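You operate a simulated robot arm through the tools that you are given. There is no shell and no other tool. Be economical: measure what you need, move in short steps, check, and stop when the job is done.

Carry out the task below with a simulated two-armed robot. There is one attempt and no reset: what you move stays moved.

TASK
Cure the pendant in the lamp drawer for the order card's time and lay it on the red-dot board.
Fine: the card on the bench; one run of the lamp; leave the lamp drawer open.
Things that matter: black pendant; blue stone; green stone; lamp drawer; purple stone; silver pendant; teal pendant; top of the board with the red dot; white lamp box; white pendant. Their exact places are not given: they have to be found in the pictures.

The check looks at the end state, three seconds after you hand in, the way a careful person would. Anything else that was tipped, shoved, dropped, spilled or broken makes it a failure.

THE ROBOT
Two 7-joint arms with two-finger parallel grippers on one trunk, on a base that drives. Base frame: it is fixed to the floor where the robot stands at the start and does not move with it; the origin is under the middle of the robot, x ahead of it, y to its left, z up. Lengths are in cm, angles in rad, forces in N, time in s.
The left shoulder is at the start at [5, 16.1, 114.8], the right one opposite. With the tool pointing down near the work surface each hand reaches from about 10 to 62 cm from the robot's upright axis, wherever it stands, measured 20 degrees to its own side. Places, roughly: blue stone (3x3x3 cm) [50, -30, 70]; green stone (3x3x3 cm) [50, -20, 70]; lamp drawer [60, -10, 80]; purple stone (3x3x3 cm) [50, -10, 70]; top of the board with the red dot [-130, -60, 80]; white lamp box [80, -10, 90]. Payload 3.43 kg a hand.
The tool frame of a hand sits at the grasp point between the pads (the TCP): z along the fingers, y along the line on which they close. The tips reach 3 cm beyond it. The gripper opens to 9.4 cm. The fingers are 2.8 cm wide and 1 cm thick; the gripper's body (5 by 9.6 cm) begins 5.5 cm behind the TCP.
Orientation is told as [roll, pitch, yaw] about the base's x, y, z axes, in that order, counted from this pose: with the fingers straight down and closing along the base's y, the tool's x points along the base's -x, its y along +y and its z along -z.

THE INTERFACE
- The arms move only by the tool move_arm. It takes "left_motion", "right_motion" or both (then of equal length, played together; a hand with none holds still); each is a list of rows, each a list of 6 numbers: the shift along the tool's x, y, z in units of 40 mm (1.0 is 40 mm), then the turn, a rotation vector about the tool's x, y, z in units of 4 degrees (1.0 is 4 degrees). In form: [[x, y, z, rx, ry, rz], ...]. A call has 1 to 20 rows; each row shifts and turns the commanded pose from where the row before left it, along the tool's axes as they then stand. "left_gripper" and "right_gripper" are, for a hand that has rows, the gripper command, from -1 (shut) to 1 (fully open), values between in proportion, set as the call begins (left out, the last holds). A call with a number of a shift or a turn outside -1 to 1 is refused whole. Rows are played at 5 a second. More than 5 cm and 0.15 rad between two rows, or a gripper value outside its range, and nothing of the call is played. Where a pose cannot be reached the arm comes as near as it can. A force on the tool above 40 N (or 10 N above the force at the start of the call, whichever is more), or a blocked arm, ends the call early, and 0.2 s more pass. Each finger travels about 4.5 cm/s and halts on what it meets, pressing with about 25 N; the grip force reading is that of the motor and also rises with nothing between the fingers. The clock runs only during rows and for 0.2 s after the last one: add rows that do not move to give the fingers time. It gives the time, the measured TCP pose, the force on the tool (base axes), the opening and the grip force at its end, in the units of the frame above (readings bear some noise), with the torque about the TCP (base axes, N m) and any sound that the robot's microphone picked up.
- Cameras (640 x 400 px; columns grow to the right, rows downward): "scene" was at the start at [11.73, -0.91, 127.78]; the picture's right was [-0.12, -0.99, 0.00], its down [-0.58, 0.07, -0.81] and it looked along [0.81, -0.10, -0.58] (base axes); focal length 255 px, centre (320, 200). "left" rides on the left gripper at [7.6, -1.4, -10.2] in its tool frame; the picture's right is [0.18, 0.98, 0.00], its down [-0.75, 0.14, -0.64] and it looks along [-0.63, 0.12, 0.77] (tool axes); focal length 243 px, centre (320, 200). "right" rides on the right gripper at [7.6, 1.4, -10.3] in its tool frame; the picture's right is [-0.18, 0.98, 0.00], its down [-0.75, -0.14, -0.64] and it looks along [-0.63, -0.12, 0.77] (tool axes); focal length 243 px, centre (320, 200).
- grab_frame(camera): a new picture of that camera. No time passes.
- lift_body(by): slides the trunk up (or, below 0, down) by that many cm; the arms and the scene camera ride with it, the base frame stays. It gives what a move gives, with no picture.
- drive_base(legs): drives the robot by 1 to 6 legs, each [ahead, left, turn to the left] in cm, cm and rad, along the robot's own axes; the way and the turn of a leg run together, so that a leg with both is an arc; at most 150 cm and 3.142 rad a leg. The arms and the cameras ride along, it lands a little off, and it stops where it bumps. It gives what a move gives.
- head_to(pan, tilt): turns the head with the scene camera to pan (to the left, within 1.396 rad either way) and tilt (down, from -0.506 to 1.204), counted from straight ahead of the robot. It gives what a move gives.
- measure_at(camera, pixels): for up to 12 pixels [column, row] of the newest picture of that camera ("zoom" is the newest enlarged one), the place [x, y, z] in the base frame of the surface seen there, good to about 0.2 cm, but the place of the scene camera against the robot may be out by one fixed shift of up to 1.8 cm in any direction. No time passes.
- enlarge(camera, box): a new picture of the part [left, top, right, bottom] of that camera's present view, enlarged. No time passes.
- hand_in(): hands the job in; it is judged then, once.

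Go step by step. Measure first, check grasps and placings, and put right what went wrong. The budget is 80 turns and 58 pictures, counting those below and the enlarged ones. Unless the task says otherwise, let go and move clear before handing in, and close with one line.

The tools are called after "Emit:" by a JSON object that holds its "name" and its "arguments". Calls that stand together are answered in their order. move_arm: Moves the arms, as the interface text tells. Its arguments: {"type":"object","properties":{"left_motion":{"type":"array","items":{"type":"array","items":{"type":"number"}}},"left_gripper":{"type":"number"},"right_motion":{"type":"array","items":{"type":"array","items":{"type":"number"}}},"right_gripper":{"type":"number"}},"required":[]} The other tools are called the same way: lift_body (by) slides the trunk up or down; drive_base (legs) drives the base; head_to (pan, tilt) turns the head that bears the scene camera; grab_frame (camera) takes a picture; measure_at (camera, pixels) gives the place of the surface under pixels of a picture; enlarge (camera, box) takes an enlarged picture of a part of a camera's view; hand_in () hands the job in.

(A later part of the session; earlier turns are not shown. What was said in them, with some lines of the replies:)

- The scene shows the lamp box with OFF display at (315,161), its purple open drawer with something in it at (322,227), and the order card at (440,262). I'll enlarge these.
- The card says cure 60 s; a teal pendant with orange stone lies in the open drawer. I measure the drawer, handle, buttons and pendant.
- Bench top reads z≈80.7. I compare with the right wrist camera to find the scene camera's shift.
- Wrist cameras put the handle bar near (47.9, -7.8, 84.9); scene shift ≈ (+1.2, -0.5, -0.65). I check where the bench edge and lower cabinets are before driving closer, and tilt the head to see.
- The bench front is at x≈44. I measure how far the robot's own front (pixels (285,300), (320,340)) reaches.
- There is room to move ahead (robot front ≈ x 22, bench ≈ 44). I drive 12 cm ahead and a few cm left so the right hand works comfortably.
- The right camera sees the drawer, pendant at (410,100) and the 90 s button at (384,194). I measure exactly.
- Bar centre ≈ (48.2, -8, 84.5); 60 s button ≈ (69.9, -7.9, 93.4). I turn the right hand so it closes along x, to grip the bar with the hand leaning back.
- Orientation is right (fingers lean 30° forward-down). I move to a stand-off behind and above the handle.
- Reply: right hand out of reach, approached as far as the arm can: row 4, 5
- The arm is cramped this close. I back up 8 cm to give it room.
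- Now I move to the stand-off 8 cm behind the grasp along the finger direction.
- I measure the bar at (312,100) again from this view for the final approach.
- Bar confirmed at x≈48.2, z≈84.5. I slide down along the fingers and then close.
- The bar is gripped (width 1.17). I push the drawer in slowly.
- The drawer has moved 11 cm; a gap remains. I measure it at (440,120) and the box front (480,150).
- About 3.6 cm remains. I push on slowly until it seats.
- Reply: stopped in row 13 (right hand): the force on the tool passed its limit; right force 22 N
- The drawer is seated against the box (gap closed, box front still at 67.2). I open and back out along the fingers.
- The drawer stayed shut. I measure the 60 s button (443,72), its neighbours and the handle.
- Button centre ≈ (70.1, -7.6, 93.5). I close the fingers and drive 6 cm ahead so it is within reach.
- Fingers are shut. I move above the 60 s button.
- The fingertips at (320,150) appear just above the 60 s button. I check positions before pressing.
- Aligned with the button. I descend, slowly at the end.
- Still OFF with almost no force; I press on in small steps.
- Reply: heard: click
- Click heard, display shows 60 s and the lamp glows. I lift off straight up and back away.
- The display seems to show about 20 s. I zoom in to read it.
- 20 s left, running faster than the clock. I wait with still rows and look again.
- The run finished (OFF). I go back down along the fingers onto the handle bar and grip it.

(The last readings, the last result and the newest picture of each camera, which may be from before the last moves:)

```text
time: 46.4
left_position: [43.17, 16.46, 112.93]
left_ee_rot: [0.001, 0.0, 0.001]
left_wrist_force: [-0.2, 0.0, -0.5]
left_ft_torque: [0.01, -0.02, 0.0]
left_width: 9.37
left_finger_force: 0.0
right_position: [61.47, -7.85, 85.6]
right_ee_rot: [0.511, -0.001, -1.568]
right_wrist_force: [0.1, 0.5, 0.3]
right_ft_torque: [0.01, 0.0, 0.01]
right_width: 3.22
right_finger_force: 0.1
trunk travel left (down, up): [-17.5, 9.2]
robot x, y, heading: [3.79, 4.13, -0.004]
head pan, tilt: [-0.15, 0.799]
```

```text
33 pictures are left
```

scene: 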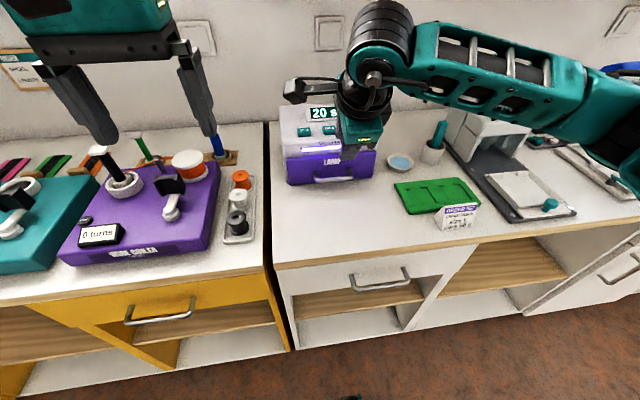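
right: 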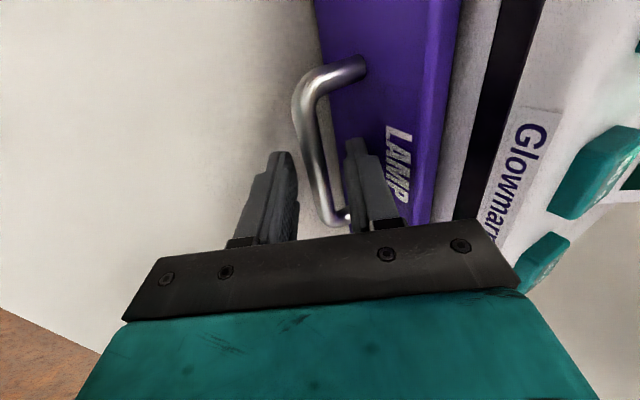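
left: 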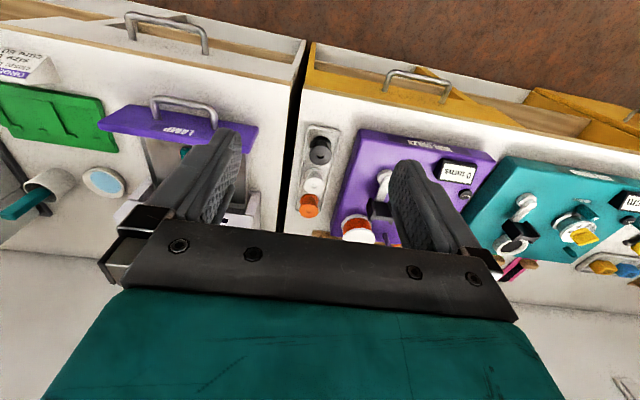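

The bar is between the fingers. I close and pull the drawer out slowly.

Emit:
{"name": "move_arm", "arguments": {"right_motion": [[0, 0, 0, 0, 0, 0], [0, 0, 0, 0, 0, 0], [0, 0, 0, 0, 0, 0], [0, 0, 0, 0, 0, 0]], "right_gripper": -1}}

Emit:
{"name": "move_arm", "arguments": {"right_motion": [[0, -0.04, -0.022, 0, 0, 0], [0, -0.08, -0.045, 0, 0, 0], [0, -0.131, -0.073, 0, 0, 0], [0, -0.131, -0.073, 0, 0, 0], [0, -0.131, -0.073, 0, 0, 0], [0, -0.131, -0.073, 0, 0, 0], [0, -0.131, -0.073, 0, 0, 0], [0, -0.131, -0.073, 0, 0, 0], [0, -0.131, -0.073, 0, 0, 0], [0, -0.131, -0.073, 0, 0, 0], [0, -0.131, -0.073, 0, 0, 0], [0, -0.131, -0.073, 0, 0, 0], [0, -0.131, -0.073, 0, 0, 0], [0, -0.131, -0.073, 0, 0, 0], [0, -0.131, -0.073, 0, 0, 0], [0, -0.131, -0.073, 0, 0, 0], [0, -0.131, -0.073, 0, 0, 0], [0, -0.131, -0.073, 0, 0, 0], [0, -0.08, -0.045, 0, 0, 0], [0, -0.04, -0.022, 0, 0, 0]]}}

Emit:
{"name": "grab_frame", "arguments": {"camera": "right"}}

```text
time: 47.4
left_position: [43.04, 16.34, 112.89]
left_ee_rot: [0.0, 0.0, 0.001]
left_wrist_force: [0.2, 0.2, -0.3]
left_ft_torque: [0.01, 0.0, 0.05]
left_width: 9.4
left_finger_force: 0.1
right_position: [61.35, -7.9, 85.54]
right_ee_rot: [0.51, -0.002, -1.57]
right_wrist_force: [-3.5, -0.5, -2.7]
right_ft_torque: [-0.45, 0.05, 0.85]
right_width: 1.14
right_finger_force: 45.1
trunk travel left (down, up): [-17.5, 9.2]
robot x, y, heading: [4.2, 4.09, -0.001]
head pan, tilt: [-0.15, 0.799]
```

```text
time: 51.5
left_position: [42.96, 16.32, 112.9]
left_ee_rot: [0.0, -0.001, 0.0]
left_wrist_force: [0.5, 0.2, -0.2]
left_ft_torque: [-0.04, -0.01, -0.01]
left_width: 9.39
left_finger_force: 0.1
right_position: [50.8, -7.87, 85.56]
right_ee_rot: [0.51, -0.004, -1.57]
right_wrist_force: [1.0, -1.7, 14.2]
right_ft_torque: [0.05, -0.1, 1.17]
right_width: 1.14
right_finger_force: 45.4
trunk travel left (down, up): [-17.5, 9.2]
robot x, y, heading: [4.09, 3.9, 0.004]
head pan, tilt: [-0.15, 0.799]
```

```text
32 pictures are left
```

right: 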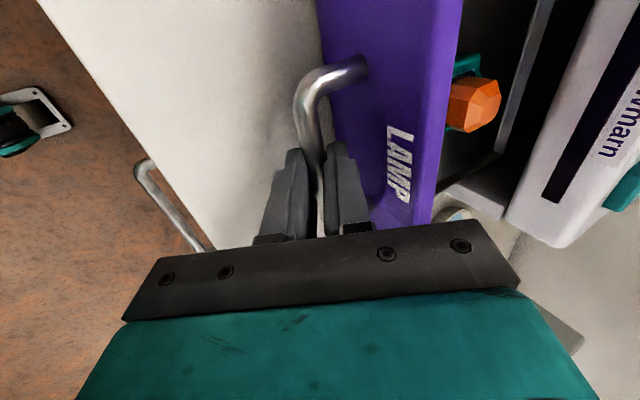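

The drawer follows. I pull the last 3.4 cm, to the original opening.

Emit:
{"name": "move_arm", "arguments": {"right_motion": [[0, -0.08, -0.045, 0, 0, 0], [0, -0.11, -0.062, 0, 0, 0], [0, -0.11, -0.062, 0, 0, 0], [0, -0.11, -0.062, 0, 0, 0], [0, -0.11, -0.062, 0, 0, 0], [0, -0.11, -0.062, 0, 0, 0], [0, -0.08, -0.045, 0, 0, 0], [0, -0.03, -0.02, 0, 0, 0], [0, 0, 0, 0, 0, 0]]}}

Emit:
{"name": "move_arm", "arguments": {"right_motion": [[0, 0, 0, 0, 0, 0], [0, 0, 0, 0, 0, 0], [0, 0, 0, 0, 0, 0], [0, 0, -0.25, 0, 0, 0], [0, 0, -0.333, 0, 0, 0], [0, 0, -0.333, 0, 0, 0], [0, 0, -0.333, 0, 0, 0], [0, 0, -0.5, 0, 0, 0], [0, 0, -0.6, 0, 0, 0], [0, 0, -0.6, 0, 0, 0], [0, 0, -0.6, 0, 0, 0], [0, 0, -0.6, 0, 0, 0], [0, 0, 0, 0, 0, 0]], "right_gripper": -0.32}}

Emit:
{"name": "grab_frame", "arguments": {"camera": "right"}}

```text
time: 53.5
left_position: [42.94, 16.51, 113.01]
left_ee_rot: [-0.003, -0.001, 0.0]
left_wrist_force: [-0.5, 0.1, -1.0]
left_ft_torque: [0.01, -0.04, 0.01]
left_width: 9.4
left_finger_force: 0.0
right_position: [47.5, -7.79, 85.6]
right_ee_rot: [0.515, -0.001, -1.568]
right_wrist_force: [0.1, -3.4, 18.0]
right_ft_torque: [-0.84, -0.17, 0.66]
right_width: 1.18
right_finger_force: 44.8
trunk travel left (down, up): [-17.5, 9.2]
robot x, y, heading: [4.45, 4.13, 0.001]
head pan, tilt: [-0.15, 0.799]
```

```text
time: 56.4
left_position: [43.07, 16.34, 112.89]
left_ee_rot: [0.0, 0.0, 0.003]
left_wrist_force: [0.4, 0.0, -0.1]
left_ft_torque: [-0.03, 0.02, 0.01]
left_width: 9.39
left_finger_force: 0.1
right_position: [39.06, -7.96, 100.0]
right_ee_rot: [0.511, -0.002, -1.568]
right_wrist_force: [0.3, -0.1, 0.6]
right_ft_torque: [-0.01, 0.01, -0.01]
right_width: 3.2
right_finger_force: 0.0
trunk travel left (down, up): [-17.5, 9.2]
robot x, y, heading: [4.16, 3.75, 0.002]
head pan, tilt: [-0.15, 0.799]
```

```text
31 pictures are left
```

right: 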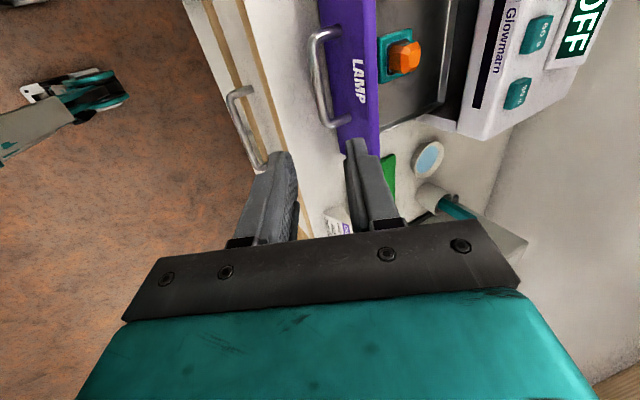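

The drawer is open again with the pendant in it. I raise the hand and turn it back to vertical, closing along y.

Emit:
{"name": "move_arm", "arguments": {"right_motion": [[-0.1, 0.81, -0.118, 0, 0, 0], [-0.1, 0.81, -0.118, 0, 0, 0], [-0.1, 0.81, -0.118, 0, 0, 0], [-0.1, 0.81, -0.118, 0, 0, 0], [-0.1, 0.81, -0.118, 0, 0, 0], [0, 0, 0, 1, 0, 0], [0, 0, 0, 1, 0, 0], [0, 0, 0, 1, 0, 0], [0, 0, 0, 1, 0, 0], [0, 0, 0, 1, 0, 0], [0, 0, 0, 1, 0, 0], [0, 0, 0, 1, 0, 0], [0, 0, 0, 0.32, 0, 0], [0, 0, 0, 0, 0, -1], [0, 0, 0, 0, 0, -1], [0, 0, 0, 0, 0, -0.46]], "right_gripper": 0.6}}

Emit:
{"name": "move_arm", "arguments": {"right_motion": [[0, 0, 0, 0, 0, -1], [0, 0, 0, 0, 0, -1], [0, 0, 0, 0, 0, -1], [0, 0, 0, 0, 0, -1], [0, 0, 0, 0, 0, -1], [0, 0, 0, 0, 0, -1], [0, 0, 0, 0, 0, -1], [0, 0, 0, 0, 0, -1], [0, 0, 0, 0, 0, -1], [0, 0, 0, 0, 0, -1], [0, 0, 0, 0, 0, -1], [0, 0, 0, 0, 0, -1], [0, 0, 0, 0, 0, -1], [0, 0, 0, 0, 0, -1], [0, 0, 0, 0, 0, -1], [0, 0, 0, 0, 0, -1], [0, 0, 0, 0, 0, -1], [0, 0, 0, 0, 0, -1], [0, 0, 0, 0, 0, -1], [0, 0, 0, 0, 0, -1]]}}

Emit:
{"name": "grab_frame", "arguments": {"camera": "right"}}

```text
time: 59.8
left_position: [43.07, 16.41, 113.0]
left_ee_rot: [0.001, 0.0, 0.001]
left_wrist_force: [-0.1, -0.9, -0.8]
left_ft_torque: [-0.02, -0.03, 0.0]
left_width: 9.39
left_finger_force: 0.0
right_position: [52.32, -9.97, 110.06]
right_ee_rot: [-0.001, 0.0, -1.395]
right_wrist_force: [0.4, 0.1, -0.4]
right_ft_torque: [0.0, -0.01, 0.02]
right_width: 7.52
right_finger_force: 0.1
trunk travel left (down, up): [-17.5, 9.2]
robot x, y, heading: [3.91, 3.95, 0.0]
head pan, tilt: [-0.15, 0.799]
```

```text
time: 64.0
left_position: [43.09, 16.41, 112.91]
left_ee_rot: [0.0, 0.001, 0.001]
left_wrist_force: [-0.2, 0.4, 0.2]
left_ft_torque: [-0.01, -0.04, -0.03]
left_width: 9.42
left_finger_force: 0.1
right_position: [52.32, -9.88, 110.0]
right_ee_rot: [-0.002, 0.0, 0.0]
right_wrist_force: [-1.0, 0.5, 0.3]
right_ft_torque: [-0.02, 0.0, 0.01]
right_width: 7.51
right_finger_force: 0.0
trunk travel left (down, up): [-17.5, 9.2]
robot x, y, heading: [4.08, 4.02, -0.001]
head pan, tilt: [-0.15, 0.799]
```

```text
30 pictures are left
```

right: 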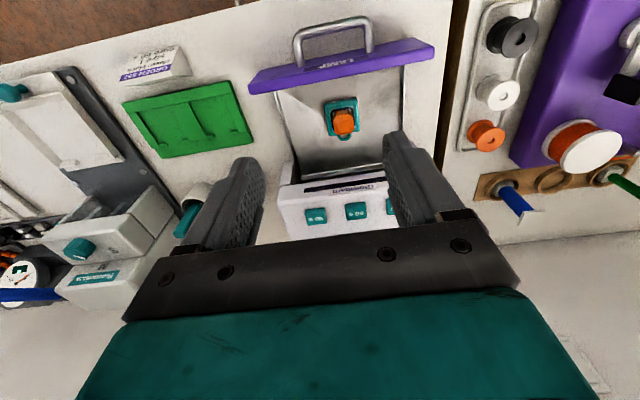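

Emit:
{"name": "enlarge", "arguments": {"camera": "right", "box": [300, 80, 390, 150]}}

Emit:
{"name": "measure_at", "arguments": {"camera": "zoom", "pixels": [[190, 150], [400, 130], [200, 350], [420, 330], [290, 280], [190, 250], [415, 230], [270, 395], [310, 150]]}}

```text
5.71 times, centred on (345, 115) of right
```

zoom: 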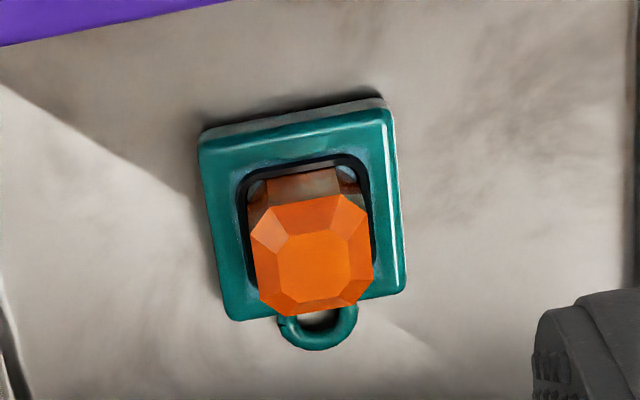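

```text
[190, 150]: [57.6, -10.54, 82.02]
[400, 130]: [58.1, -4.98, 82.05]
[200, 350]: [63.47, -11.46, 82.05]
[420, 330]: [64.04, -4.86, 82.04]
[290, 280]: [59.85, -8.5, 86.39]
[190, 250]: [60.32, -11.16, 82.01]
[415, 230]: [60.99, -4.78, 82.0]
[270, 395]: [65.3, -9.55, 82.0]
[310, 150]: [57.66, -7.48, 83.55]
```

I measure points on the plate itself (corners at (210,150), (380,125), (395,280), (240,305)).

Emit:
{"name": "measure_at", "arguments": {"camera": "zoom", "pixels": [[212, 150], [380, 122], [397, 280], [238, 308], [216, 230], [390, 200], [310, 335], [325, 260]]}}

```text
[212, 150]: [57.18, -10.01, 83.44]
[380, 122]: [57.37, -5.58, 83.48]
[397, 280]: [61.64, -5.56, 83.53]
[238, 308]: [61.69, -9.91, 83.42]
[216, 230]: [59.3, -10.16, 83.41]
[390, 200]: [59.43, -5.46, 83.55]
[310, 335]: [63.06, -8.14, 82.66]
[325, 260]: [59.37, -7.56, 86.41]
```

Plate centre ≈ (59.4, -7.8), 4.8 cm wide, top 83.5, drawer floor 82.0. I move over it and descend part way.

Emit:
{"name": "move_arm", "arguments": {"right_motion": [[-0.592, 0.175, 0, 0, 0, 0], [-0.592, 0.175, 0, 0, 0, 0], [-0.592, 0.175, 0, 0, 0, 0], [0, 0, 0.8, 0, 0, 0], [0, 0, 0.8, 0, 0, 0], [0, 0, 0.8, 0, 0, 0], [0, 0, 0.8, 0, 0, 0], [0, 0, 0.8, 0, 0, 0], [0, 0, 0.5, 0, 0, 0], [0, 0, 0.4, 0, 0, 0], [0, 0, 0.4, 0, 0, 0], [0, 0, 0, 0, 0, 0]]}}

Emit:
{"name": "grab_frame", "arguments": {"camera": "right"}}

```text
time: 66.5
left_position: [43.08, 16.46, 112.92]
left_ee_rot: [0.0, 0.0, 0.002]
left_wrist_force: [-0.1, 0.1, 1.5]
left_ft_torque: [0.03, 0.0, 0.0]
left_width: 9.42
left_finger_force: 0.1
right_position: [59.38, -7.96, 88.85]
right_ee_rot: [-0.002, -0.002, 0.0]
right_wrist_force: [-0.1, -0.5, 0.3]
right_ft_torque: [-0.02, 0.02, -0.01]
right_width: 7.49
right_finger_force: 0.1
trunk travel left (down, up): [-17.5, 9.2]
robot x, y, heading: [4.08, 4.08, -0.005]
head pan, tilt: [-0.15, 0.799]
```

```text
28 pictures are left
```

right: 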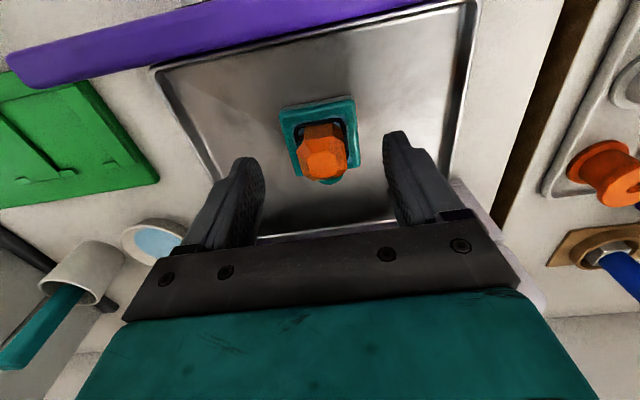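

Fingers straddle the pendant at (322,145). I descend 3.4 cm and close.

Emit:
{"name": "move_arm", "arguments": {"right_motion": [[0, 0.02, 0.25, 0, 0, 0], [0, 0.02, 0.25, 0, 0, 0], [0, 0, 0.2, 0, 0, 0], [0, 0, 0.1, 0, 0, 0], [0, 0, 0.05, 0, 0, 0], [0, 0, 0, 0, 0, 0]]}}

Emit:
{"name": "move_arm", "arguments": {"right_motion": [[0, 0, 0, 0, 0, 0], [0, 0, 0, 0, 0, 0], [0, 0, 0, 0, 0, 0], [0, 0, 0, 0, 0, 0], [0, 0, 0, 0, 0, 0]], "right_gripper": -1}}

Emit:
{"name": "grab_frame", "arguments": {"camera": "right"}}

```text
time: 68.0
left_position: [43.03, 16.37, 112.96]
left_ee_rot: [-0.001, 0.0, 0.001]
left_wrist_force: [0.1, -0.7, 0.4]
left_ft_torque: [-0.01, 0.01, 0.0]
left_width: 9.41
left_finger_force: 0.1
right_position: [59.26, -7.61, 85.36]
right_ee_rot: [-0.001, -0.001, -0.004]
right_wrist_force: [0.1, 0.1, -0.6]
right_ft_torque: [-0.01, -0.01, 0.0]
right_width: 7.52
right_finger_force: 0.0
trunk travel left (down, up): [-17.5, 9.2]
robot x, y, heading: [4.04, 4.17, 0.0]
head pan, tilt: [-0.15, 0.799]
```

```text
time: 69.2
left_position: [43.12, 16.44, 112.91]
left_ee_rot: [0.001, -0.001, 0.001]
left_wrist_force: [-0.1, -0.7, 0.8]
left_ft_torque: [-0.01, 0.02, 0.01]
left_width: 9.4
left_finger_force: 0.0
right_position: [59.41, -7.79, 85.43]
right_ee_rot: [-0.001, 0.0, -0.002]
right_wrist_force: [0.0, 0.3, 0.0]
right_ft_torque: [-0.05, -0.01, 0.0]
right_width: 5.07
right_finger_force: 25.0
trunk travel left (down, up): [-17.5, 9.2]
robot x, y, heading: [3.77, 4.14, -0.001]
head pan, tilt: [-0.15, 0.799]
```

```text
27 pictures are left
```

right: 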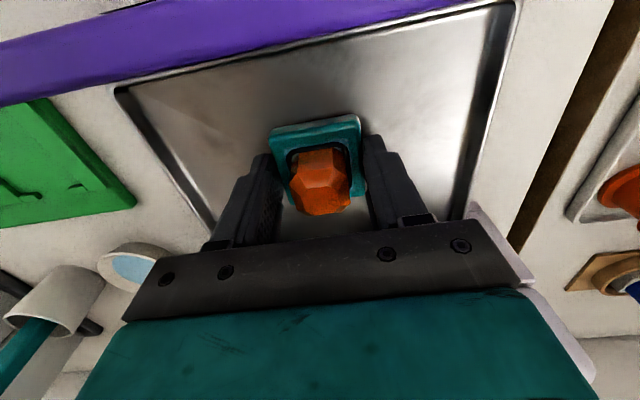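

The plate is gripped at 5.07 cm. I lift it straight up and look.

Emit:
{"name": "move_arm", "arguments": {"right_motion": [[0, 0, -0.1, 0, 0, 0], [0, 0, -0.25, 0, 0, 0], [0, 0, -0.4, 0, 0, 0], [0, 0, -0.5, 0, 0, 0], [0, 0, -0.5, 0, 0, 0], [0, 0, -0.5, 0, 0, 0], [0, 0, -0.5, 0, 0, 0], [0, 0, -0.5, 0, 0, 0], [0, 0, -0.5, 0, 0, 0], [0, 0, -0.5, 0, 0, 0], [0, 0, -0.5, 0, 0, 0], [0, 0, -0.5, 0, 0, 0], [0, 0, -0.3, 0, 0, 0], [0, 0, -0.1, 0, 0, 0]]}}

Emit:
{"name": "grab_frame", "arguments": {"camera": "right"}}

```text
time: 72.2
left_position: [43.16, 16.4, 112.94]
left_ee_rot: [0.0, 0.0, 0.002]
left_wrist_force: [-0.7, -0.4, -1.0]
left_ft_torque: [0.0, 0.0, 0.02]
left_width: 9.39
left_finger_force: 0.1
right_position: [59.42, -7.54, 108.01]
right_ee_rot: [0.0, 0.001, -0.002]
right_wrist_force: [-0.3, 0.9, -1.0]
right_ft_torque: [-0.01, 0.0, -0.02]
right_width: 5.08
right_finger_force: 25.4
trunk travel left (down, up): [-17.5, 9.2]
robot x, y, heading: [4.04, 4.13, 0.001]
head pan, tilt: [-0.15, 0.799]
```

```text
26 pictures are left
```

right: 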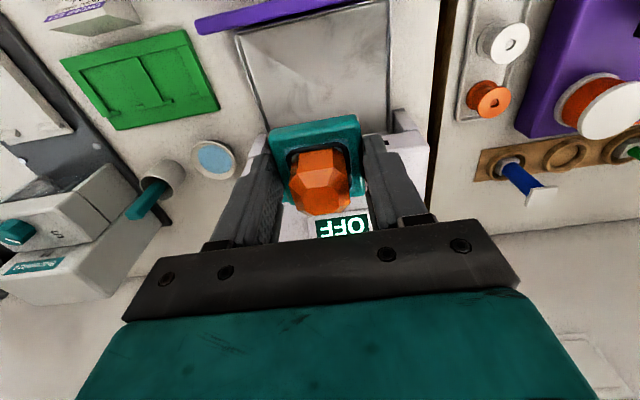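

The pendant is firmly held. I pull the hand in over free space and back the robot away from the bench, then look to the right.

Emit:
{"name": "move_arm", "arguments": {"right_motion": [[0.7, -0.4, -0.1, 0, 0, 0], [0.7, -0.4, -0.1, 0, 0, 0], [0.7, -0.4, -0.1, 0, 0, 0], [0.7, -0.4, -0.1, 0, 0, 0], [0.7, -0.4, -0.1, 0, 0, 0], [0.7, -0.4, -0.1, 0, 0, 0], [0, 0, 0, 0, 0, 0]]}}

Emit:
{"name": "head_to", "arguments": {"pan": -1.396, "tilt": 0.5}}

Emit:
{"name": "drive_base", "arguments": {"legs": [[-25, 0, 0]]}}

Emit:
{"name": "grab_frame", "arguments": {"camera": "scene"}}

```text
time: 73.8
left_position: [43.05, 16.43, 112.88]
left_ee_rot: [-0.001, 0.001, 0.003]
left_wrist_force: [0.3, -0.6, -0.1]
left_ft_torque: [0.0, 0.01, -0.01]
left_width: 9.39
left_finger_force: 0.0
right_position: [42.73, -17.13, 110.26]
right_ee_rot: [-0.001, 0.001, -0.002]
right_wrist_force: [-0.1, 0.0, -1.3]
right_ft_torque: [0.01, -0.02, -0.02]
right_width: 5.09
right_finger_force: 25.1
trunk travel left (down, up): [-17.5, 9.2]
robot x, y, heading: [3.92, 4.0, 0.003]
head pan, tilt: [-0.15, 0.799]
```

```text
time: 75.2
left_position: [43.1, 16.42, 112.86]
left_ee_rot: [0.001, 0.0, 0.0]
left_wrist_force: [1.0, -0.4, 0.2]
left_ft_torque: [-0.02, 0.01, 0.01]
left_width: 9.4
left_finger_force: 0.1
right_position: [42.69, -17.31, 110.36]
right_ee_rot: [-0.001, 0.0, -0.003]
right_wrist_force: [0.7, 0.1, 0.1]
right_ft_torque: [0.0, -0.02, 0.02]
right_width: 5.1
right_finger_force: 25.1
trunk travel left (down, up): [-17.5, 9.2]
robot x, y, heading: [4.09, 4.28, -0.003]
head pan, tilt: [-1.396, 0.499]
```

```text
time: 77.0
left_position: [18.27, 16.16, 112.92]
left_ee_rot: [-0.001, 0.001, -0.002]
left_wrist_force: [-0.7, -0.7, -0.9]
left_ft_torque: [0.0, -0.01, 0.01]
left_width: 9.4
left_finger_force: 0.0
right_position: [17.76, -17.44, 110.32]
right_ee_rot: [-0.001, -0.001, -0.007]
right_wrist_force: [-0.2, -0.2, -1.3]
right_ft_torque: [0.01, -0.02, 0.02]
right_width: 5.06
right_finger_force: 24.7
trunk travel left (down, up): [-17.5, 9.2]
robot x, y, heading: [-20.81, 4.04, -0.007]
head pan, tilt: [-1.396, 0.499]
```

```text
25 pictures are left
```

scene: 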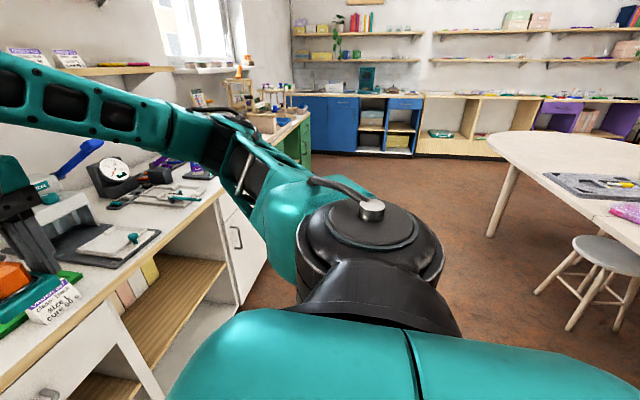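

A round-cornered table with stools stands behind to the right. I measure its near edge and the stool.

Emit:
{"name": "measure_at", "arguments": {"camera": "scene", "pixels": [[490, 140], [530, 175], [625, 235], [575, 245], [620, 260], [610, 305], [495, 235], [590, 185], [630, 215], [535, 290], [610, 330]]}}

Emit:
{"name": "drive_base", "arguments": {"legs": [[0, 0, -1.2]]}}

Emit:
{"name": "head_to", "arguments": {"pan": -0.6, "tilt": 0.55}}

Emit:
{"name": "grab_frame", "arguments": {"camera": "scene"}}

```text
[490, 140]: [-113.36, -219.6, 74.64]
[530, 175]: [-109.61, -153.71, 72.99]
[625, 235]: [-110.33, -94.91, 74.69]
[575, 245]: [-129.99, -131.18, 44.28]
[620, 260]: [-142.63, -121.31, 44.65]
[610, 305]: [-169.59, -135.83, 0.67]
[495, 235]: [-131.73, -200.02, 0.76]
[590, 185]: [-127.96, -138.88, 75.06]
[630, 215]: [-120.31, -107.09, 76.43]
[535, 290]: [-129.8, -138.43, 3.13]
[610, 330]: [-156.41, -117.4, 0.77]
```

```text
time: 80.4
left_position: [4.52, -28.22, 112.9]
left_ee_rot: [-0.001, 0.0, -1.213]
left_wrist_force: [0.1, 0.2, 0.0]
left_ft_torque: [-0.02, 0.02, 0.0]
left_width: 9.39
left_finger_force: 0.1
right_position: [-27.15, -39.66, 110.26]
right_ee_rot: [-0.002, 0.0, -1.216]
right_wrist_force: [0.7, -0.2, -1.5]
right_ft_torque: [0.0, -0.02, 0.0]
right_width: 5.09
right_finger_force: 25.6
trunk travel left (down, up): [-17.5, 9.2]
robot x, y, heading: [-20.59, 4.23, -1.213]
head pan, tilt: [-1.396, 0.499]
```

```text
time: 81.5
left_position: [4.41, -28.16, 112.9]
left_ee_rot: [0.0, 0.001, -1.213]
left_wrist_force: [0.4, 0.0, 0.3]
left_ft_torque: [0.0, 0.0, -0.02]
left_width: 9.39
left_finger_force: 0.0
right_position: [-27.24, -39.63, 110.29]
right_ee_rot: [-0.002, 0.001, -1.216]
right_wrist_force: [-0.3, 0.1, -0.3]
right_ft_torque: [0.02, -0.02, 0.01]
right_width: 5.09
right_finger_force: 25.2
trunk travel left (down, up): [-17.5, 9.2]
robot x, y, heading: [-20.88, 3.99, -1.215]
head pan, tilt: [-0.6, 0.55]
```

```text
24 pictures are left
```

scene: 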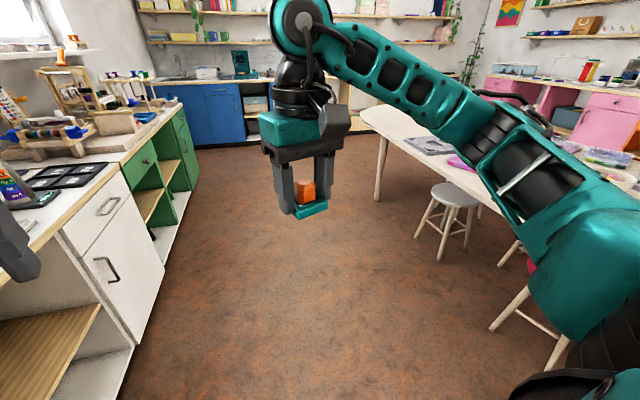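

The area is clear for turning. I turn on to face the table.

Emit:
{"name": "drive_base", "arguments": {"legs": [[0, 0, -1.6]]}}

Emit:
{"name": "head_to", "arguments": {"pan": 0.0, "tilt": 0.5}}

Emit:
{"name": "grab_frame", "arguments": {"camera": "scene"}}

```text
time: 85.8
left_position: [-53.76, -20.36, 112.88]
left_ee_rot: [0.0, -0.001, -2.81]
left_wrist_force: [-0.3, 0.0, -0.3]
left_ft_torque: [-0.02, 0.0, 0.0]
left_width: 9.38
left_finger_force: 0.0
right_position: [-64.4, 11.55, 110.38]
right_ee_rot: [-0.003, 0.001, -2.813]
right_wrist_force: [0.4, 0.2, -1.3]
right_ft_torque: [0.0, 0.01, 0.0]
right_width: 5.09
right_finger_force: 24.7
trunk travel left (down, up): [-17.5, 9.2]
robot x, y, heading: [-20.86, 4.12, -2.812]
head pan, tilt: [-0.6, 0.55]
```

```text
time: 86.8
left_position: [-53.75, -20.39, 112.89]
left_ee_rot: [0.0, -0.002, -2.81]
left_wrist_force: [-0.4, 0.2, -0.2]
left_ft_torque: [0.04, 0.01, 0.01]
left_width: 9.43
left_finger_force: 0.0
right_position: [-64.35, 11.49, 110.17]
right_ee_rot: [-0.002, 0.0, -2.814]
right_wrist_force: [0.5, -0.6, -0.3]
right_ft_torque: [0.04, 0.02, 0.01]
right_width: 5.07
right_finger_force: 25.1
trunk travel left (down, up): [-17.5, 9.2]
robot x, y, heading: [-20.41, 4.06, -2.811]
head pan, tilt: [0.0, 0.499]
```

```text
23 pictures are left
```

scene: 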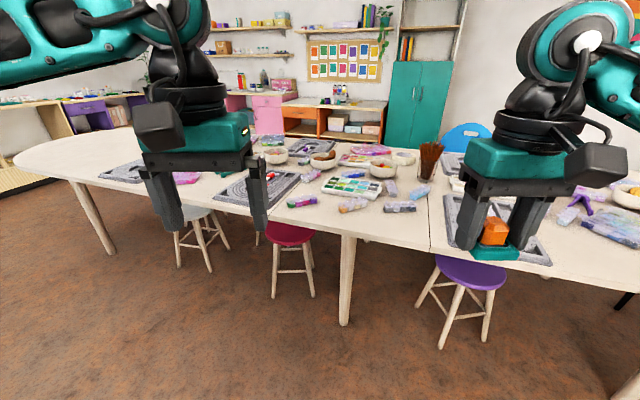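

Several grey boards lie on the table; I look closely for the red dot near (265,180).

Emit:
{"name": "enlarge", "arguments": {"camera": "scene", "box": [200, 130, 330, 220]}}

Emit:
{"name": "enlarge", "arguments": {"camera": "scene", "box": [330, 120, 640, 280]}}

Emit:
{"name": "enlarge", "arguments": {"camera": "scene", "box": [80, 120, 230, 220]}}

```text
4.44 times, centred on (265, 175) of scene
```

zoom: 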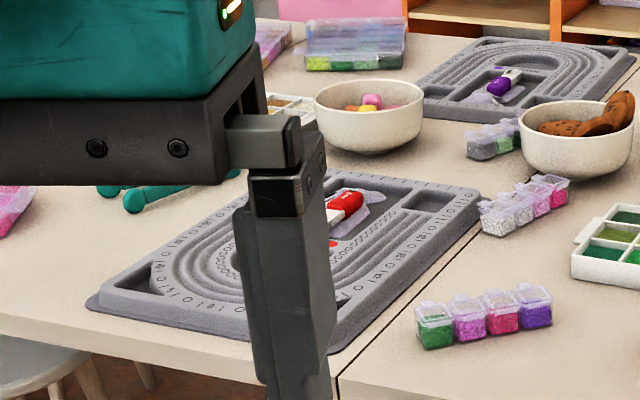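

```text
2.06 times, centred on (485, 200) of scene
```

zoom: 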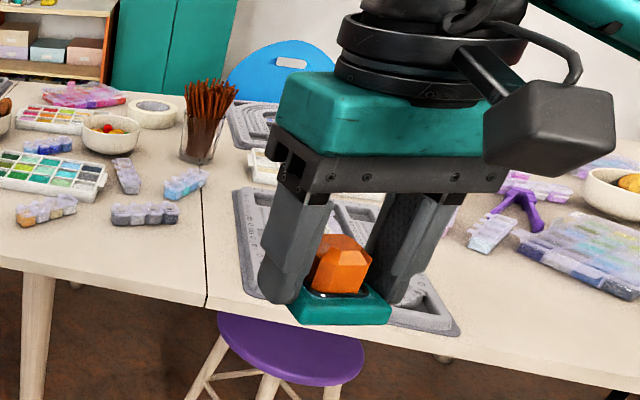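

```text
4.00 times, centred on (155, 170) of scene
```

zoom: 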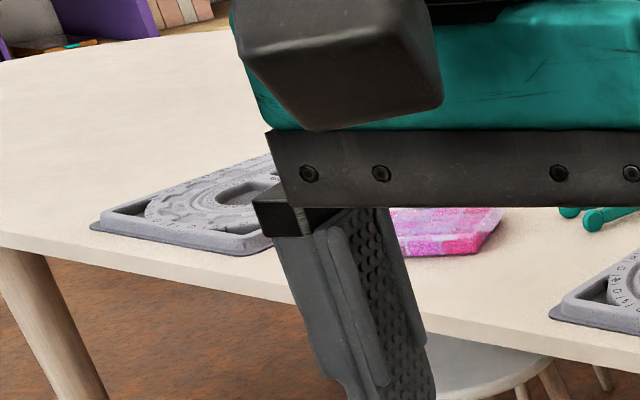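

The board at (255,188) carries a red dot (zoom pixel (332,242)) and a red item. I measure it.

Emit:
{"name": "enlarge", "arguments": {"camera": "scene", "box": [200, 150, 320, 220]}}

Emit:
{"name": "measure_at", "arguments": {"camera": "scene", "pixels": [[275, 184], [296, 175], [222, 198], [269, 207], [245, 187], [278, 190], [270, 177], [290, 213], [345, 232], [290, 228], [440, 262]]}}

```text
5.33 times, centred on (260, 185) of scene
```

zoom: 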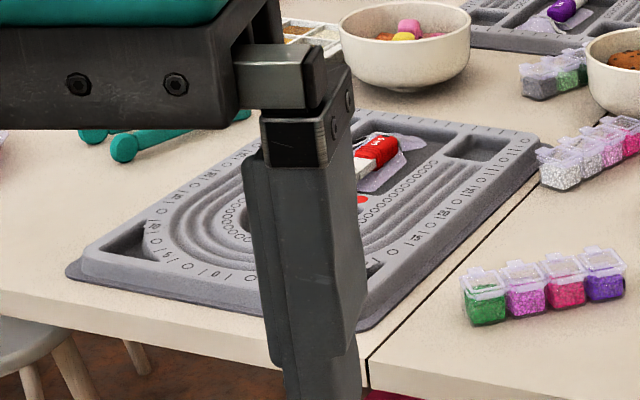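

```text
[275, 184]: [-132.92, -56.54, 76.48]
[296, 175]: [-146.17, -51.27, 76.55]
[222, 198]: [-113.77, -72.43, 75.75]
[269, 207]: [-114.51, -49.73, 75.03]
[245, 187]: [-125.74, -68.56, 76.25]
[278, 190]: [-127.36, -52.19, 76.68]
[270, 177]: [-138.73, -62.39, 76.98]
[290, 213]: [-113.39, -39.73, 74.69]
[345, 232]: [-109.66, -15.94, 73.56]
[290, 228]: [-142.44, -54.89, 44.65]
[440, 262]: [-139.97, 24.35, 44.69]
```

The red-dot board spans about x -114…-147, y -49…-77, top ≈ 76. I square up, slide left and drive nearer in front of it.

Emit:
{"name": "drive_base", "arguments": {"legs": [[0, 0, -0.33], [0, 79, 0], [45, 0, 0]]}}

Emit:
{"name": "head_to", "arguments": {"pan": -0.2, "tilt": 0.7}}

Emit:
{"name": "grab_frame", "arguments": {"camera": "scene"}}

Emit:
{"name": "grab_frame", "arguments": {"camera": "right"}}

```text
time: 94.3
left_position: [-103.97, -85.0, 112.94]
left_ee_rot: [-0.002, -0.001, 3.129]
left_wrist_force: [0.5, -0.6, 0.6]
left_ft_torque: [-0.02, 0.03, 0.01]
left_width: 9.42
left_finger_force: 0.0
right_position: [-103.13, -51.27, 110.32]
right_ee_rot: [-0.002, 0.001, 3.128]
right_wrist_force: [0.3, -0.4, -1.1]
right_ft_torque: [-0.03, -0.02, -0.02]
right_width: 5.09
right_finger_force: 24.9
trunk travel left (down, up): [-17.5, 9.2]
robot x, y, heading: [-64.54, -73.43, 3.128]
head pan, tilt: [0.0, 0.499]
```

```text
time: 95.0
left_position: [-103.82, -84.88, 112.98]
left_ee_rot: [-0.001, 0.0, 3.129]
left_wrist_force: [2.0, -0.6, 0.2]
left_ft_torque: [-0.01, -0.01, 0.0]
left_width: 9.41
left_finger_force: 0.0
right_position: [-103.0, -51.44, 110.3]
right_ee_rot: [0.0, 0.0, 3.128]
right_wrist_force: [-0.6, 0.1, -0.5]
right_ft_torque: [0.01, -0.02, 0.0]
right_width: 5.09
right_finger_force: 24.9
trunk travel left (down, up): [-17.5, 9.2]
robot x, y, heading: [-64.2, -72.71, 3.127]
head pan, tilt: [-0.201, 0.7]
```

```text
18 pictures are left
```

scene: 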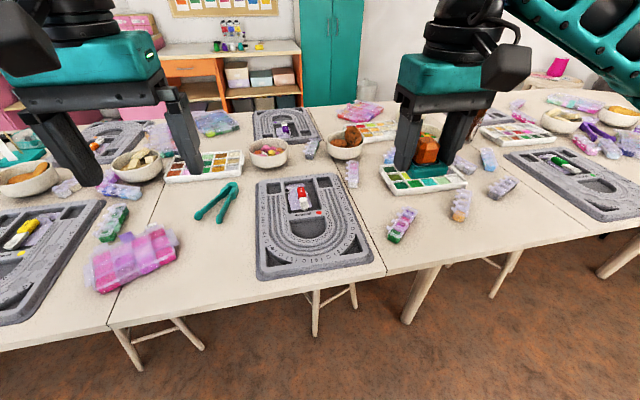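

```text
17 pictures are left
```

right: 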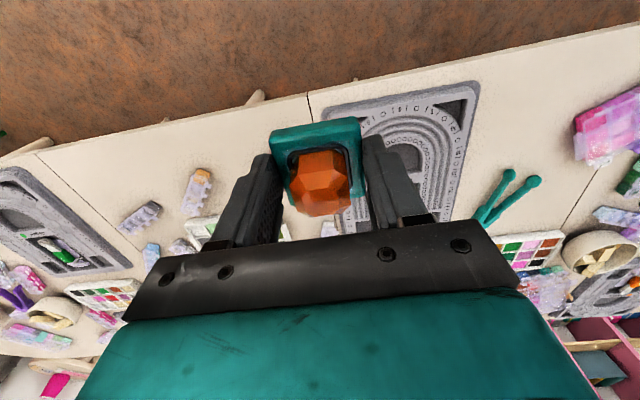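

The red-dot board is clearly ahead at (310,225), with a red-capped item in its top recess at (302,197). I zoom in and measure the board.

Emit:
{"name": "enlarge", "arguments": {"camera": "scene", "box": [240, 165, 390, 285]}}

Emit:
{"name": "measure_at", "arguments": {"camera": "zoom", "pixels": [[75, 60], [420, 40], [65, 480], [340, 240], [290, 265], [270, 140], [250, 265], [330, 265], [290, 340], [280, 300], [400, 380], [150, 370]]}}

```text
3.33 times, centred on (315, 225) of scene
```

zoom: 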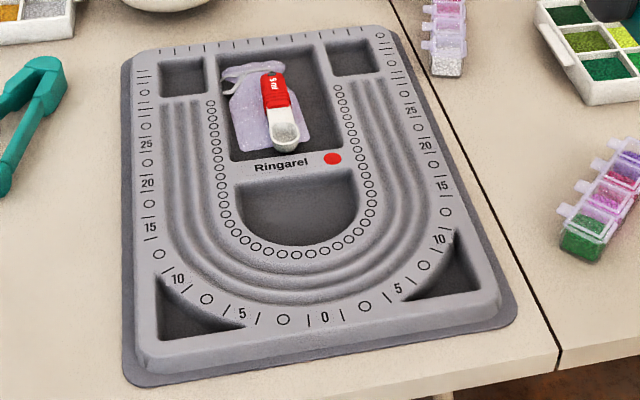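

```text
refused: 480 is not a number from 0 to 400
```

The half-moon recess (295,210) is free. I measure the board and recess.

Emit:
{"name": "measure_at", "arguments": {"camera": "zoom", "pixels": [[140, 60], [390, 40], [130, 365], [500, 310], [333, 158], [295, 210], [240, 195], [353, 185], [300, 245], [285, 183], [298, 262], [298, 285]]}}

Emit:
{"name": "measure_at", "arguments": {"camera": "zoom", "pixels": [[298, 170], [260, 165], [320, 170], [220, 230], [375, 215], [300, 320], [250, 250], [283, 145], [275, 90], [190, 170], [430, 260], [295, 235]]}}

Emit:
{"name": "measure_at", "arguments": {"camera": "right", "pixels": [[330, 110], [470, 85], [395, 165], [440, 215], [420, 130], [370, 120], [375, 222]]}}

```text
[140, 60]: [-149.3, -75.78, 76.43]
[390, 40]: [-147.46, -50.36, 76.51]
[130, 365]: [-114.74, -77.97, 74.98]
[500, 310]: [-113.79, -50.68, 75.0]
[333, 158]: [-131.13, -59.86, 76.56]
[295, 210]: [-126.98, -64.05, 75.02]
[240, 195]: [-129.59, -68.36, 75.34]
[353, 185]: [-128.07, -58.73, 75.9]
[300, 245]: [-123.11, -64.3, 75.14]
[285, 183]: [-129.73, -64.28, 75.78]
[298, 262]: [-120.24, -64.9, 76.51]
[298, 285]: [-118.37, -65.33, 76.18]
```

```text
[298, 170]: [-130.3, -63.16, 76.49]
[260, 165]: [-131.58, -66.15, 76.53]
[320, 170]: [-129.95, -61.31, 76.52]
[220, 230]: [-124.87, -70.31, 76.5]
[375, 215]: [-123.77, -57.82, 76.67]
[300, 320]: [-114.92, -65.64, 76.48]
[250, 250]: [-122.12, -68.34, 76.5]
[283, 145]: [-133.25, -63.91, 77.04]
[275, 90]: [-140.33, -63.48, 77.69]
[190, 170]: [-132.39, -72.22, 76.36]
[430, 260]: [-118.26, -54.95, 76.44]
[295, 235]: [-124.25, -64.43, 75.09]
```

```text
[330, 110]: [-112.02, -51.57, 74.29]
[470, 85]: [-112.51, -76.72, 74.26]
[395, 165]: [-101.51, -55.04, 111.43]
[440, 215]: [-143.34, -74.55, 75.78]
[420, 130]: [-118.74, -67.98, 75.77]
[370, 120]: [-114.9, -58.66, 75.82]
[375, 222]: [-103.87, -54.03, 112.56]
```

Board top ≈ 75.8 by the wrist camera; the front band (grooves only ~0.3 cm deep) is flat enough and free. I drive 8 cm closer and view it with the right wrist camera.

Emit:
{"name": "drive_base", "arguments": {"legs": [[8, 2, 0.014]]}}

Emit:
{"name": "enlarge", "arguments": {"camera": "right", "box": [300, 50, 500, 240]}}

```text
time: 96.1
left_position: [-111.81, -87.42, 112.94]
left_ee_rot: [-0.001, 0.0, -3.137]
left_wrist_force: [-0.6, 0.0, -0.3]
left_ft_torque: [0.02, -0.03, 0.02]
left_width: 9.39
left_finger_force: 0.0
right_position: [-111.39, -53.79, 110.24]
right_ee_rot: [-0.002, -0.002, -3.143]
right_wrist_force: [0.3, 0.4, -0.9]
right_ft_torque: [0.02, -0.03, 0.0]
right_width: 5.09
right_finger_force: 25.0
trunk travel left (down, up): [-17.5, 9.2]
robot x, y, heading: [-72.76, -74.79, -3.145]
head pan, tilt: [-0.201, 0.7]
```

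```text
2.11 times, centred on (400, 145) of right
```

zoom: 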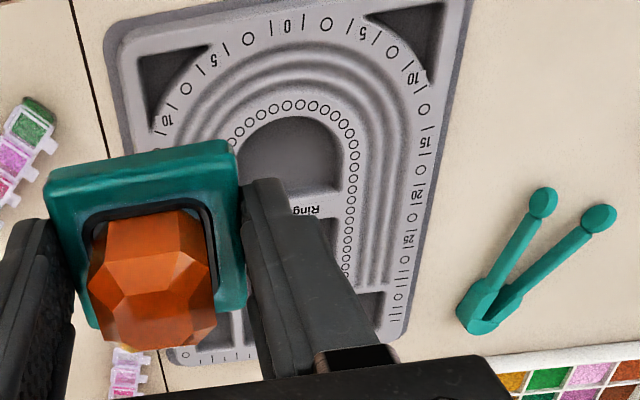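

I measure the front band along the board's middle: the 0 mark (288,25), groove (289,65), circle ridge (290,105), recess (295,150).

Emit:
{"name": "measure_at", "arguments": {"camera": "zoom", "pixels": [[288, 12], [288, 28], [288, 45], [289, 58], [289, 70], [289, 82], [290, 93], [290, 106], [295, 150], [325, 25], [250, 40], [470, 4]]}}

```text
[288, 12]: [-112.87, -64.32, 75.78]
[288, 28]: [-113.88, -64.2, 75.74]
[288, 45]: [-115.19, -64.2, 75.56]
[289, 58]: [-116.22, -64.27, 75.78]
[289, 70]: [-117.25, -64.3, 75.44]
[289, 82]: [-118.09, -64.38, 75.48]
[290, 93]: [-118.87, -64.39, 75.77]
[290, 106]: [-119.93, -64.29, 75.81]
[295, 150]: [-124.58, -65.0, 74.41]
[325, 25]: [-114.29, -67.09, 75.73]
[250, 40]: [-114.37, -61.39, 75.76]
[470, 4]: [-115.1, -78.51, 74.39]
```

Board top 75.8 runs from x -112.6 to -120.3 at y≈-64.3. I carry the pendant over (-116.6, -64.3) and descend to about 2 cm above.

Emit:
{"name": "move_arm", "arguments": {"right_motion": [[-0.325, 0.656, 0, 0, 0, 0], [-0.325, 0.656, 0, 0, 0, 0], [-0.325, 0.656, 0, 0, 0, 0], [-0.325, 0.656, 0, 0, 0, 0], [0, 0, 0.8, 0, 0, 0], [0, 0, 0.8, 0, 0, 0], [0, 0, 0.8, 0, 0, 0], [0, 0, 0.8, 0, 0, 0], [0, 0, 0.8, 0, 0, 0], [0, 0, 0.8, 0, 0, 0], [0, 0, 0.8, 0, 0, 0], [0, 0, 0.8, 0, 0, 0], [0, 0, 0.4, 0, 0, 0], [0, 0, 0.3, 0, 0, 0], [0, 0, 0, 0, 0, 0]]}}

Emit:
{"name": "grab_frame", "arguments": {"camera": "right"}}

Emit:
{"name": "enlarge", "arguments": {"camera": "scene", "box": [240, 140, 440, 300]}}

```text
time: 99.3
left_position: [-111.7, -87.35, 112.9]
left_ee_rot: [-0.002, 0.0, -3.137]
left_wrist_force: [-0.8, -0.8, -0.1]
left_ft_torque: [0.0, -0.02, 0.03]
left_width: 9.42
left_finger_force: 0.1
right_position: [-116.35, -64.27, 81.66]
right_ee_rot: [-0.002, 0.0, -3.142]
right_wrist_force: [-0.3, 0.3, -1.2]
right_ft_torque: [0.02, 0.0, -0.05]
right_width: 5.07
right_finger_force: 24.4
trunk travel left (down, up): [-17.5, 9.2]
robot x, y, heading: [-72.65, -75.22, -3.144]
head pan, tilt: [-0.201, 0.7]
```

```text
14 pictures are left
```

right: 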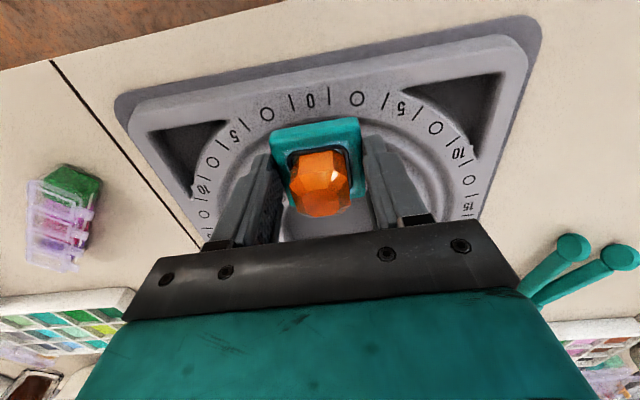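

```text
2.50 times, centred on (340, 220) of scene
```

zoom: 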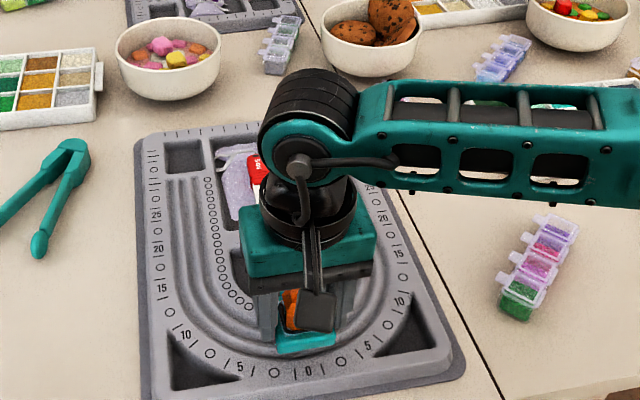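

The pendant hovers just behind the 0 mark, centred. I lower it slowly to the surface.

Emit:
{"name": "move_arm", "arguments": {"right_motion": [[-0.04, 0, 0.15, 0, 0, 0], [0, 0, 0.15, 0, 0, 0], [0, 0, 0.12, 0, 0, 0], [0, 0, 0.08, 0, 0, 0], [0, 0, 0.05, 0, 0, 0], [0, 0, 0.03, 0, 0, 0], [0, 0, 0, 0, 0, 0]]}}

```text
time: 100.9
left_position: [-111.65, -87.55, 112.89]
left_ee_rot: [0.001, -0.001, -3.139]
left_wrist_force: [-0.5, 0.4, 0.5]
left_ft_torque: [-0.01, -0.01, -0.01]
left_width: 9.37
left_finger_force: 0.0
right_position: [-116.76, -64.37, 79.43]
right_ee_rot: [0.002, 0.001, -3.144]
right_wrist_force: [0.0, 0.8, -0.4]
right_ft_torque: [0.0, 0.01, -0.02]
right_width: 5.1
right_finger_force: 24.7
trunk travel left (down, up): [-17.5, 9.2]
robot x, y, heading: [-72.52, -74.84, -3.138]
head pan, tilt: [-0.201, 0.7]
```

No contact yet at z 79.43; I go down in fine steps.

Emit:
{"name": "move_arm", "arguments": {"right_motion": [[0, 0, 0.025, 0, 0, 0], [0, 0, 0.025, 0, 0, 0], [0, 0, 0.02, 0, 0, 0], [0, 0, 0, 0, 0, 0]]}}

```text
time: 101.9
left_position: [-111.73, -87.44, 112.91]
left_ee_rot: [-0.001, -0.001, -3.138]
left_wrist_force: [0.1, -0.9, 0.3]
left_ft_torque: [0.0, 0.0, 0.01]
left_width: 9.4
left_finger_force: 0.0
right_position: [-116.76, -64.42, 79.28]
right_ee_rot: [-0.002, 0.0, -3.142]
right_wrist_force: [0.0, -1.2, 0.2]
right_ft_torque: [0.0, -0.02, -0.04]
right_width: 5.08
right_finger_force: 24.6
trunk travel left (down, up): [-17.5, 9.2]
robot x, y, heading: [-72.61, -74.95, -3.138]
head pan, tilt: [-0.201, 0.7]
```

Emit:
{"name": "move_arm", "arguments": {"right_motion": [[0, 0, 0.025, 0, 0, 0], [0, 0, 0.025, 0, 0, 0], [0, 0, 0, 0, 0, 0]]}}

Emit:
{"name": "grab_frame", "arguments": {"camera": "right"}}

```text
time: 102.7
left_position: [-111.75, -87.44, 112.91]
left_ee_rot: [-0.003, 0.0, -3.138]
left_wrist_force: [0.4, 0.2, -0.8]
left_ft_torque: [0.06, 0.03, -0.02]
left_width: 9.4
left_finger_force: 0.1
right_position: [-116.79, -64.29, 79.23]
right_ee_rot: [-0.003, -0.002, -3.143]
right_wrist_force: [0.2, -0.2, 2.7]
right_ft_torque: [-0.04, 0.0, 0.01]
right_width: 5.1
right_finger_force: 24.8
trunk travel left (down, up): [-17.5, 9.2]
robot x, y, heading: [-72.74, -75.09, -3.14]
head pan, tilt: [-0.201, 0.7]
```

```text
12 pictures are left
```

right: 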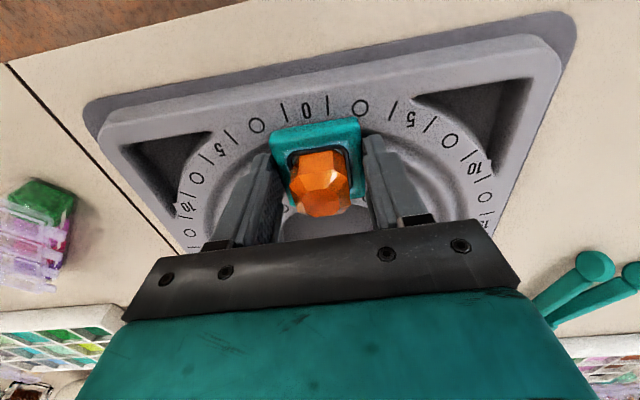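

Light contact (2.7 N upward) at z 79.23. I open the fingers partway and rise straight up.

Emit:
{"name": "move_arm", "arguments": {"right_motion": [[0, 0, 0, 0, 0, 0], [0, 0, 0, 0, 0, 0], [0, 0, 0, 0, 0, 0], [0, 0, 0, 0, 0, 0], [0, 0, -0.1, 0, 0, 0], [0, 0, -0.3, 0, 0, 0], [0, 0, -0.5, 0, 0, 0], [0, 0, -0.7, 0, 0, 0], [0, 0, -0.7, 0, 0, 0], [0, 0, -0.7, 0, 0, 0], [0, 0, -0.7, 0, 0, 0], [0, 0, -0.7, 0, 0, 0], [0, 0, -0.7, 0, 0, 0], [0, 0, -0.7, 0, 0, 0], [0, 0, -0.5, 0, 0, 0], [0, 0, 0, 0, 0, 0]], "right_gripper": 0.6}}

Emit:
{"name": "grab_frame", "arguments": {"camera": "right"}}

```text
time: 106.1
left_position: [-111.76, -87.55, 113.05]
left_ee_rot: [-0.001, 0.001, -3.139]
left_wrist_force: [0.5, -0.8, -0.3]
left_ft_torque: [0.01, -0.02, -0.02]
left_width: 9.41
left_finger_force: 0.0
right_position: [-116.55, -64.35, 104.07]
right_ee_rot: [-0.001, 0.0, 3.142]
right_wrist_force: [-0.1, -0.2, 0.2]
right_ft_torque: [0.01, -0.01, -0.01]
right_width: 7.51
right_finger_force: 0.0
trunk travel left (down, up): [-17.5, 9.2]
robot x, y, heading: [-72.42, -75.08, -3.143]
head pan, tilt: [-0.201, 0.7]
```

```text
11 pictures are left
```

right: 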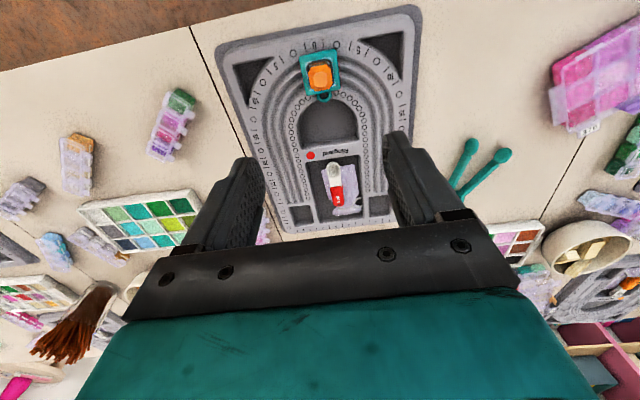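

Emit:
{"name": "enlarge", "arguments": {"camera": "right", "box": [270, 30, 380, 110]}}

Emit:
{"name": "measure_at", "arguments": {"camera": "zoom", "pixels": [[200, 150], [350, 120], [380, 290], [230, 320], [310, 385], [290, 250]]}}

```text
5.00 times, centred on (325, 70) of right
```

zoom: 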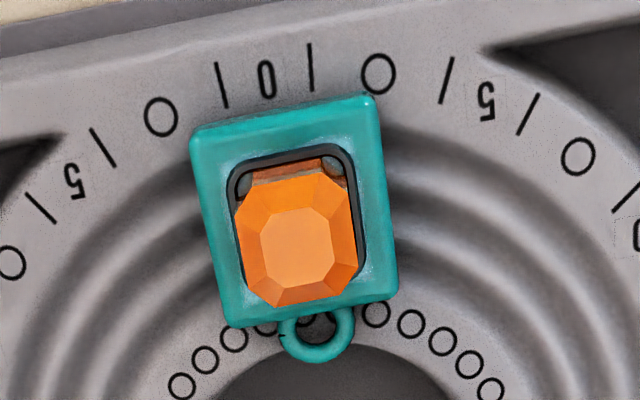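

```text
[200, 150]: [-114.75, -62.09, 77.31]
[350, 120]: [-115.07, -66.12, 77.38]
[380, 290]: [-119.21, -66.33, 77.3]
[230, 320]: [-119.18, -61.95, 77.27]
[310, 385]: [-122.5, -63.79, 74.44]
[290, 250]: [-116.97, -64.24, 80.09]
```

The pendant lies flat on the red-dot board (all corners at z≈77.3), stone up and nothing else disturbed. The hand is clear 25 cm above and the lamp drawer is open, so I hand in.

Emit:
{"name": "hand_in", "arguments": {}}

```text
The job is handed in.
```

I cured the teal pendant for 60 s in a single lamp run and laid it flat on the red-dot board. The lamp drawer is still open, and I've handed the job in.
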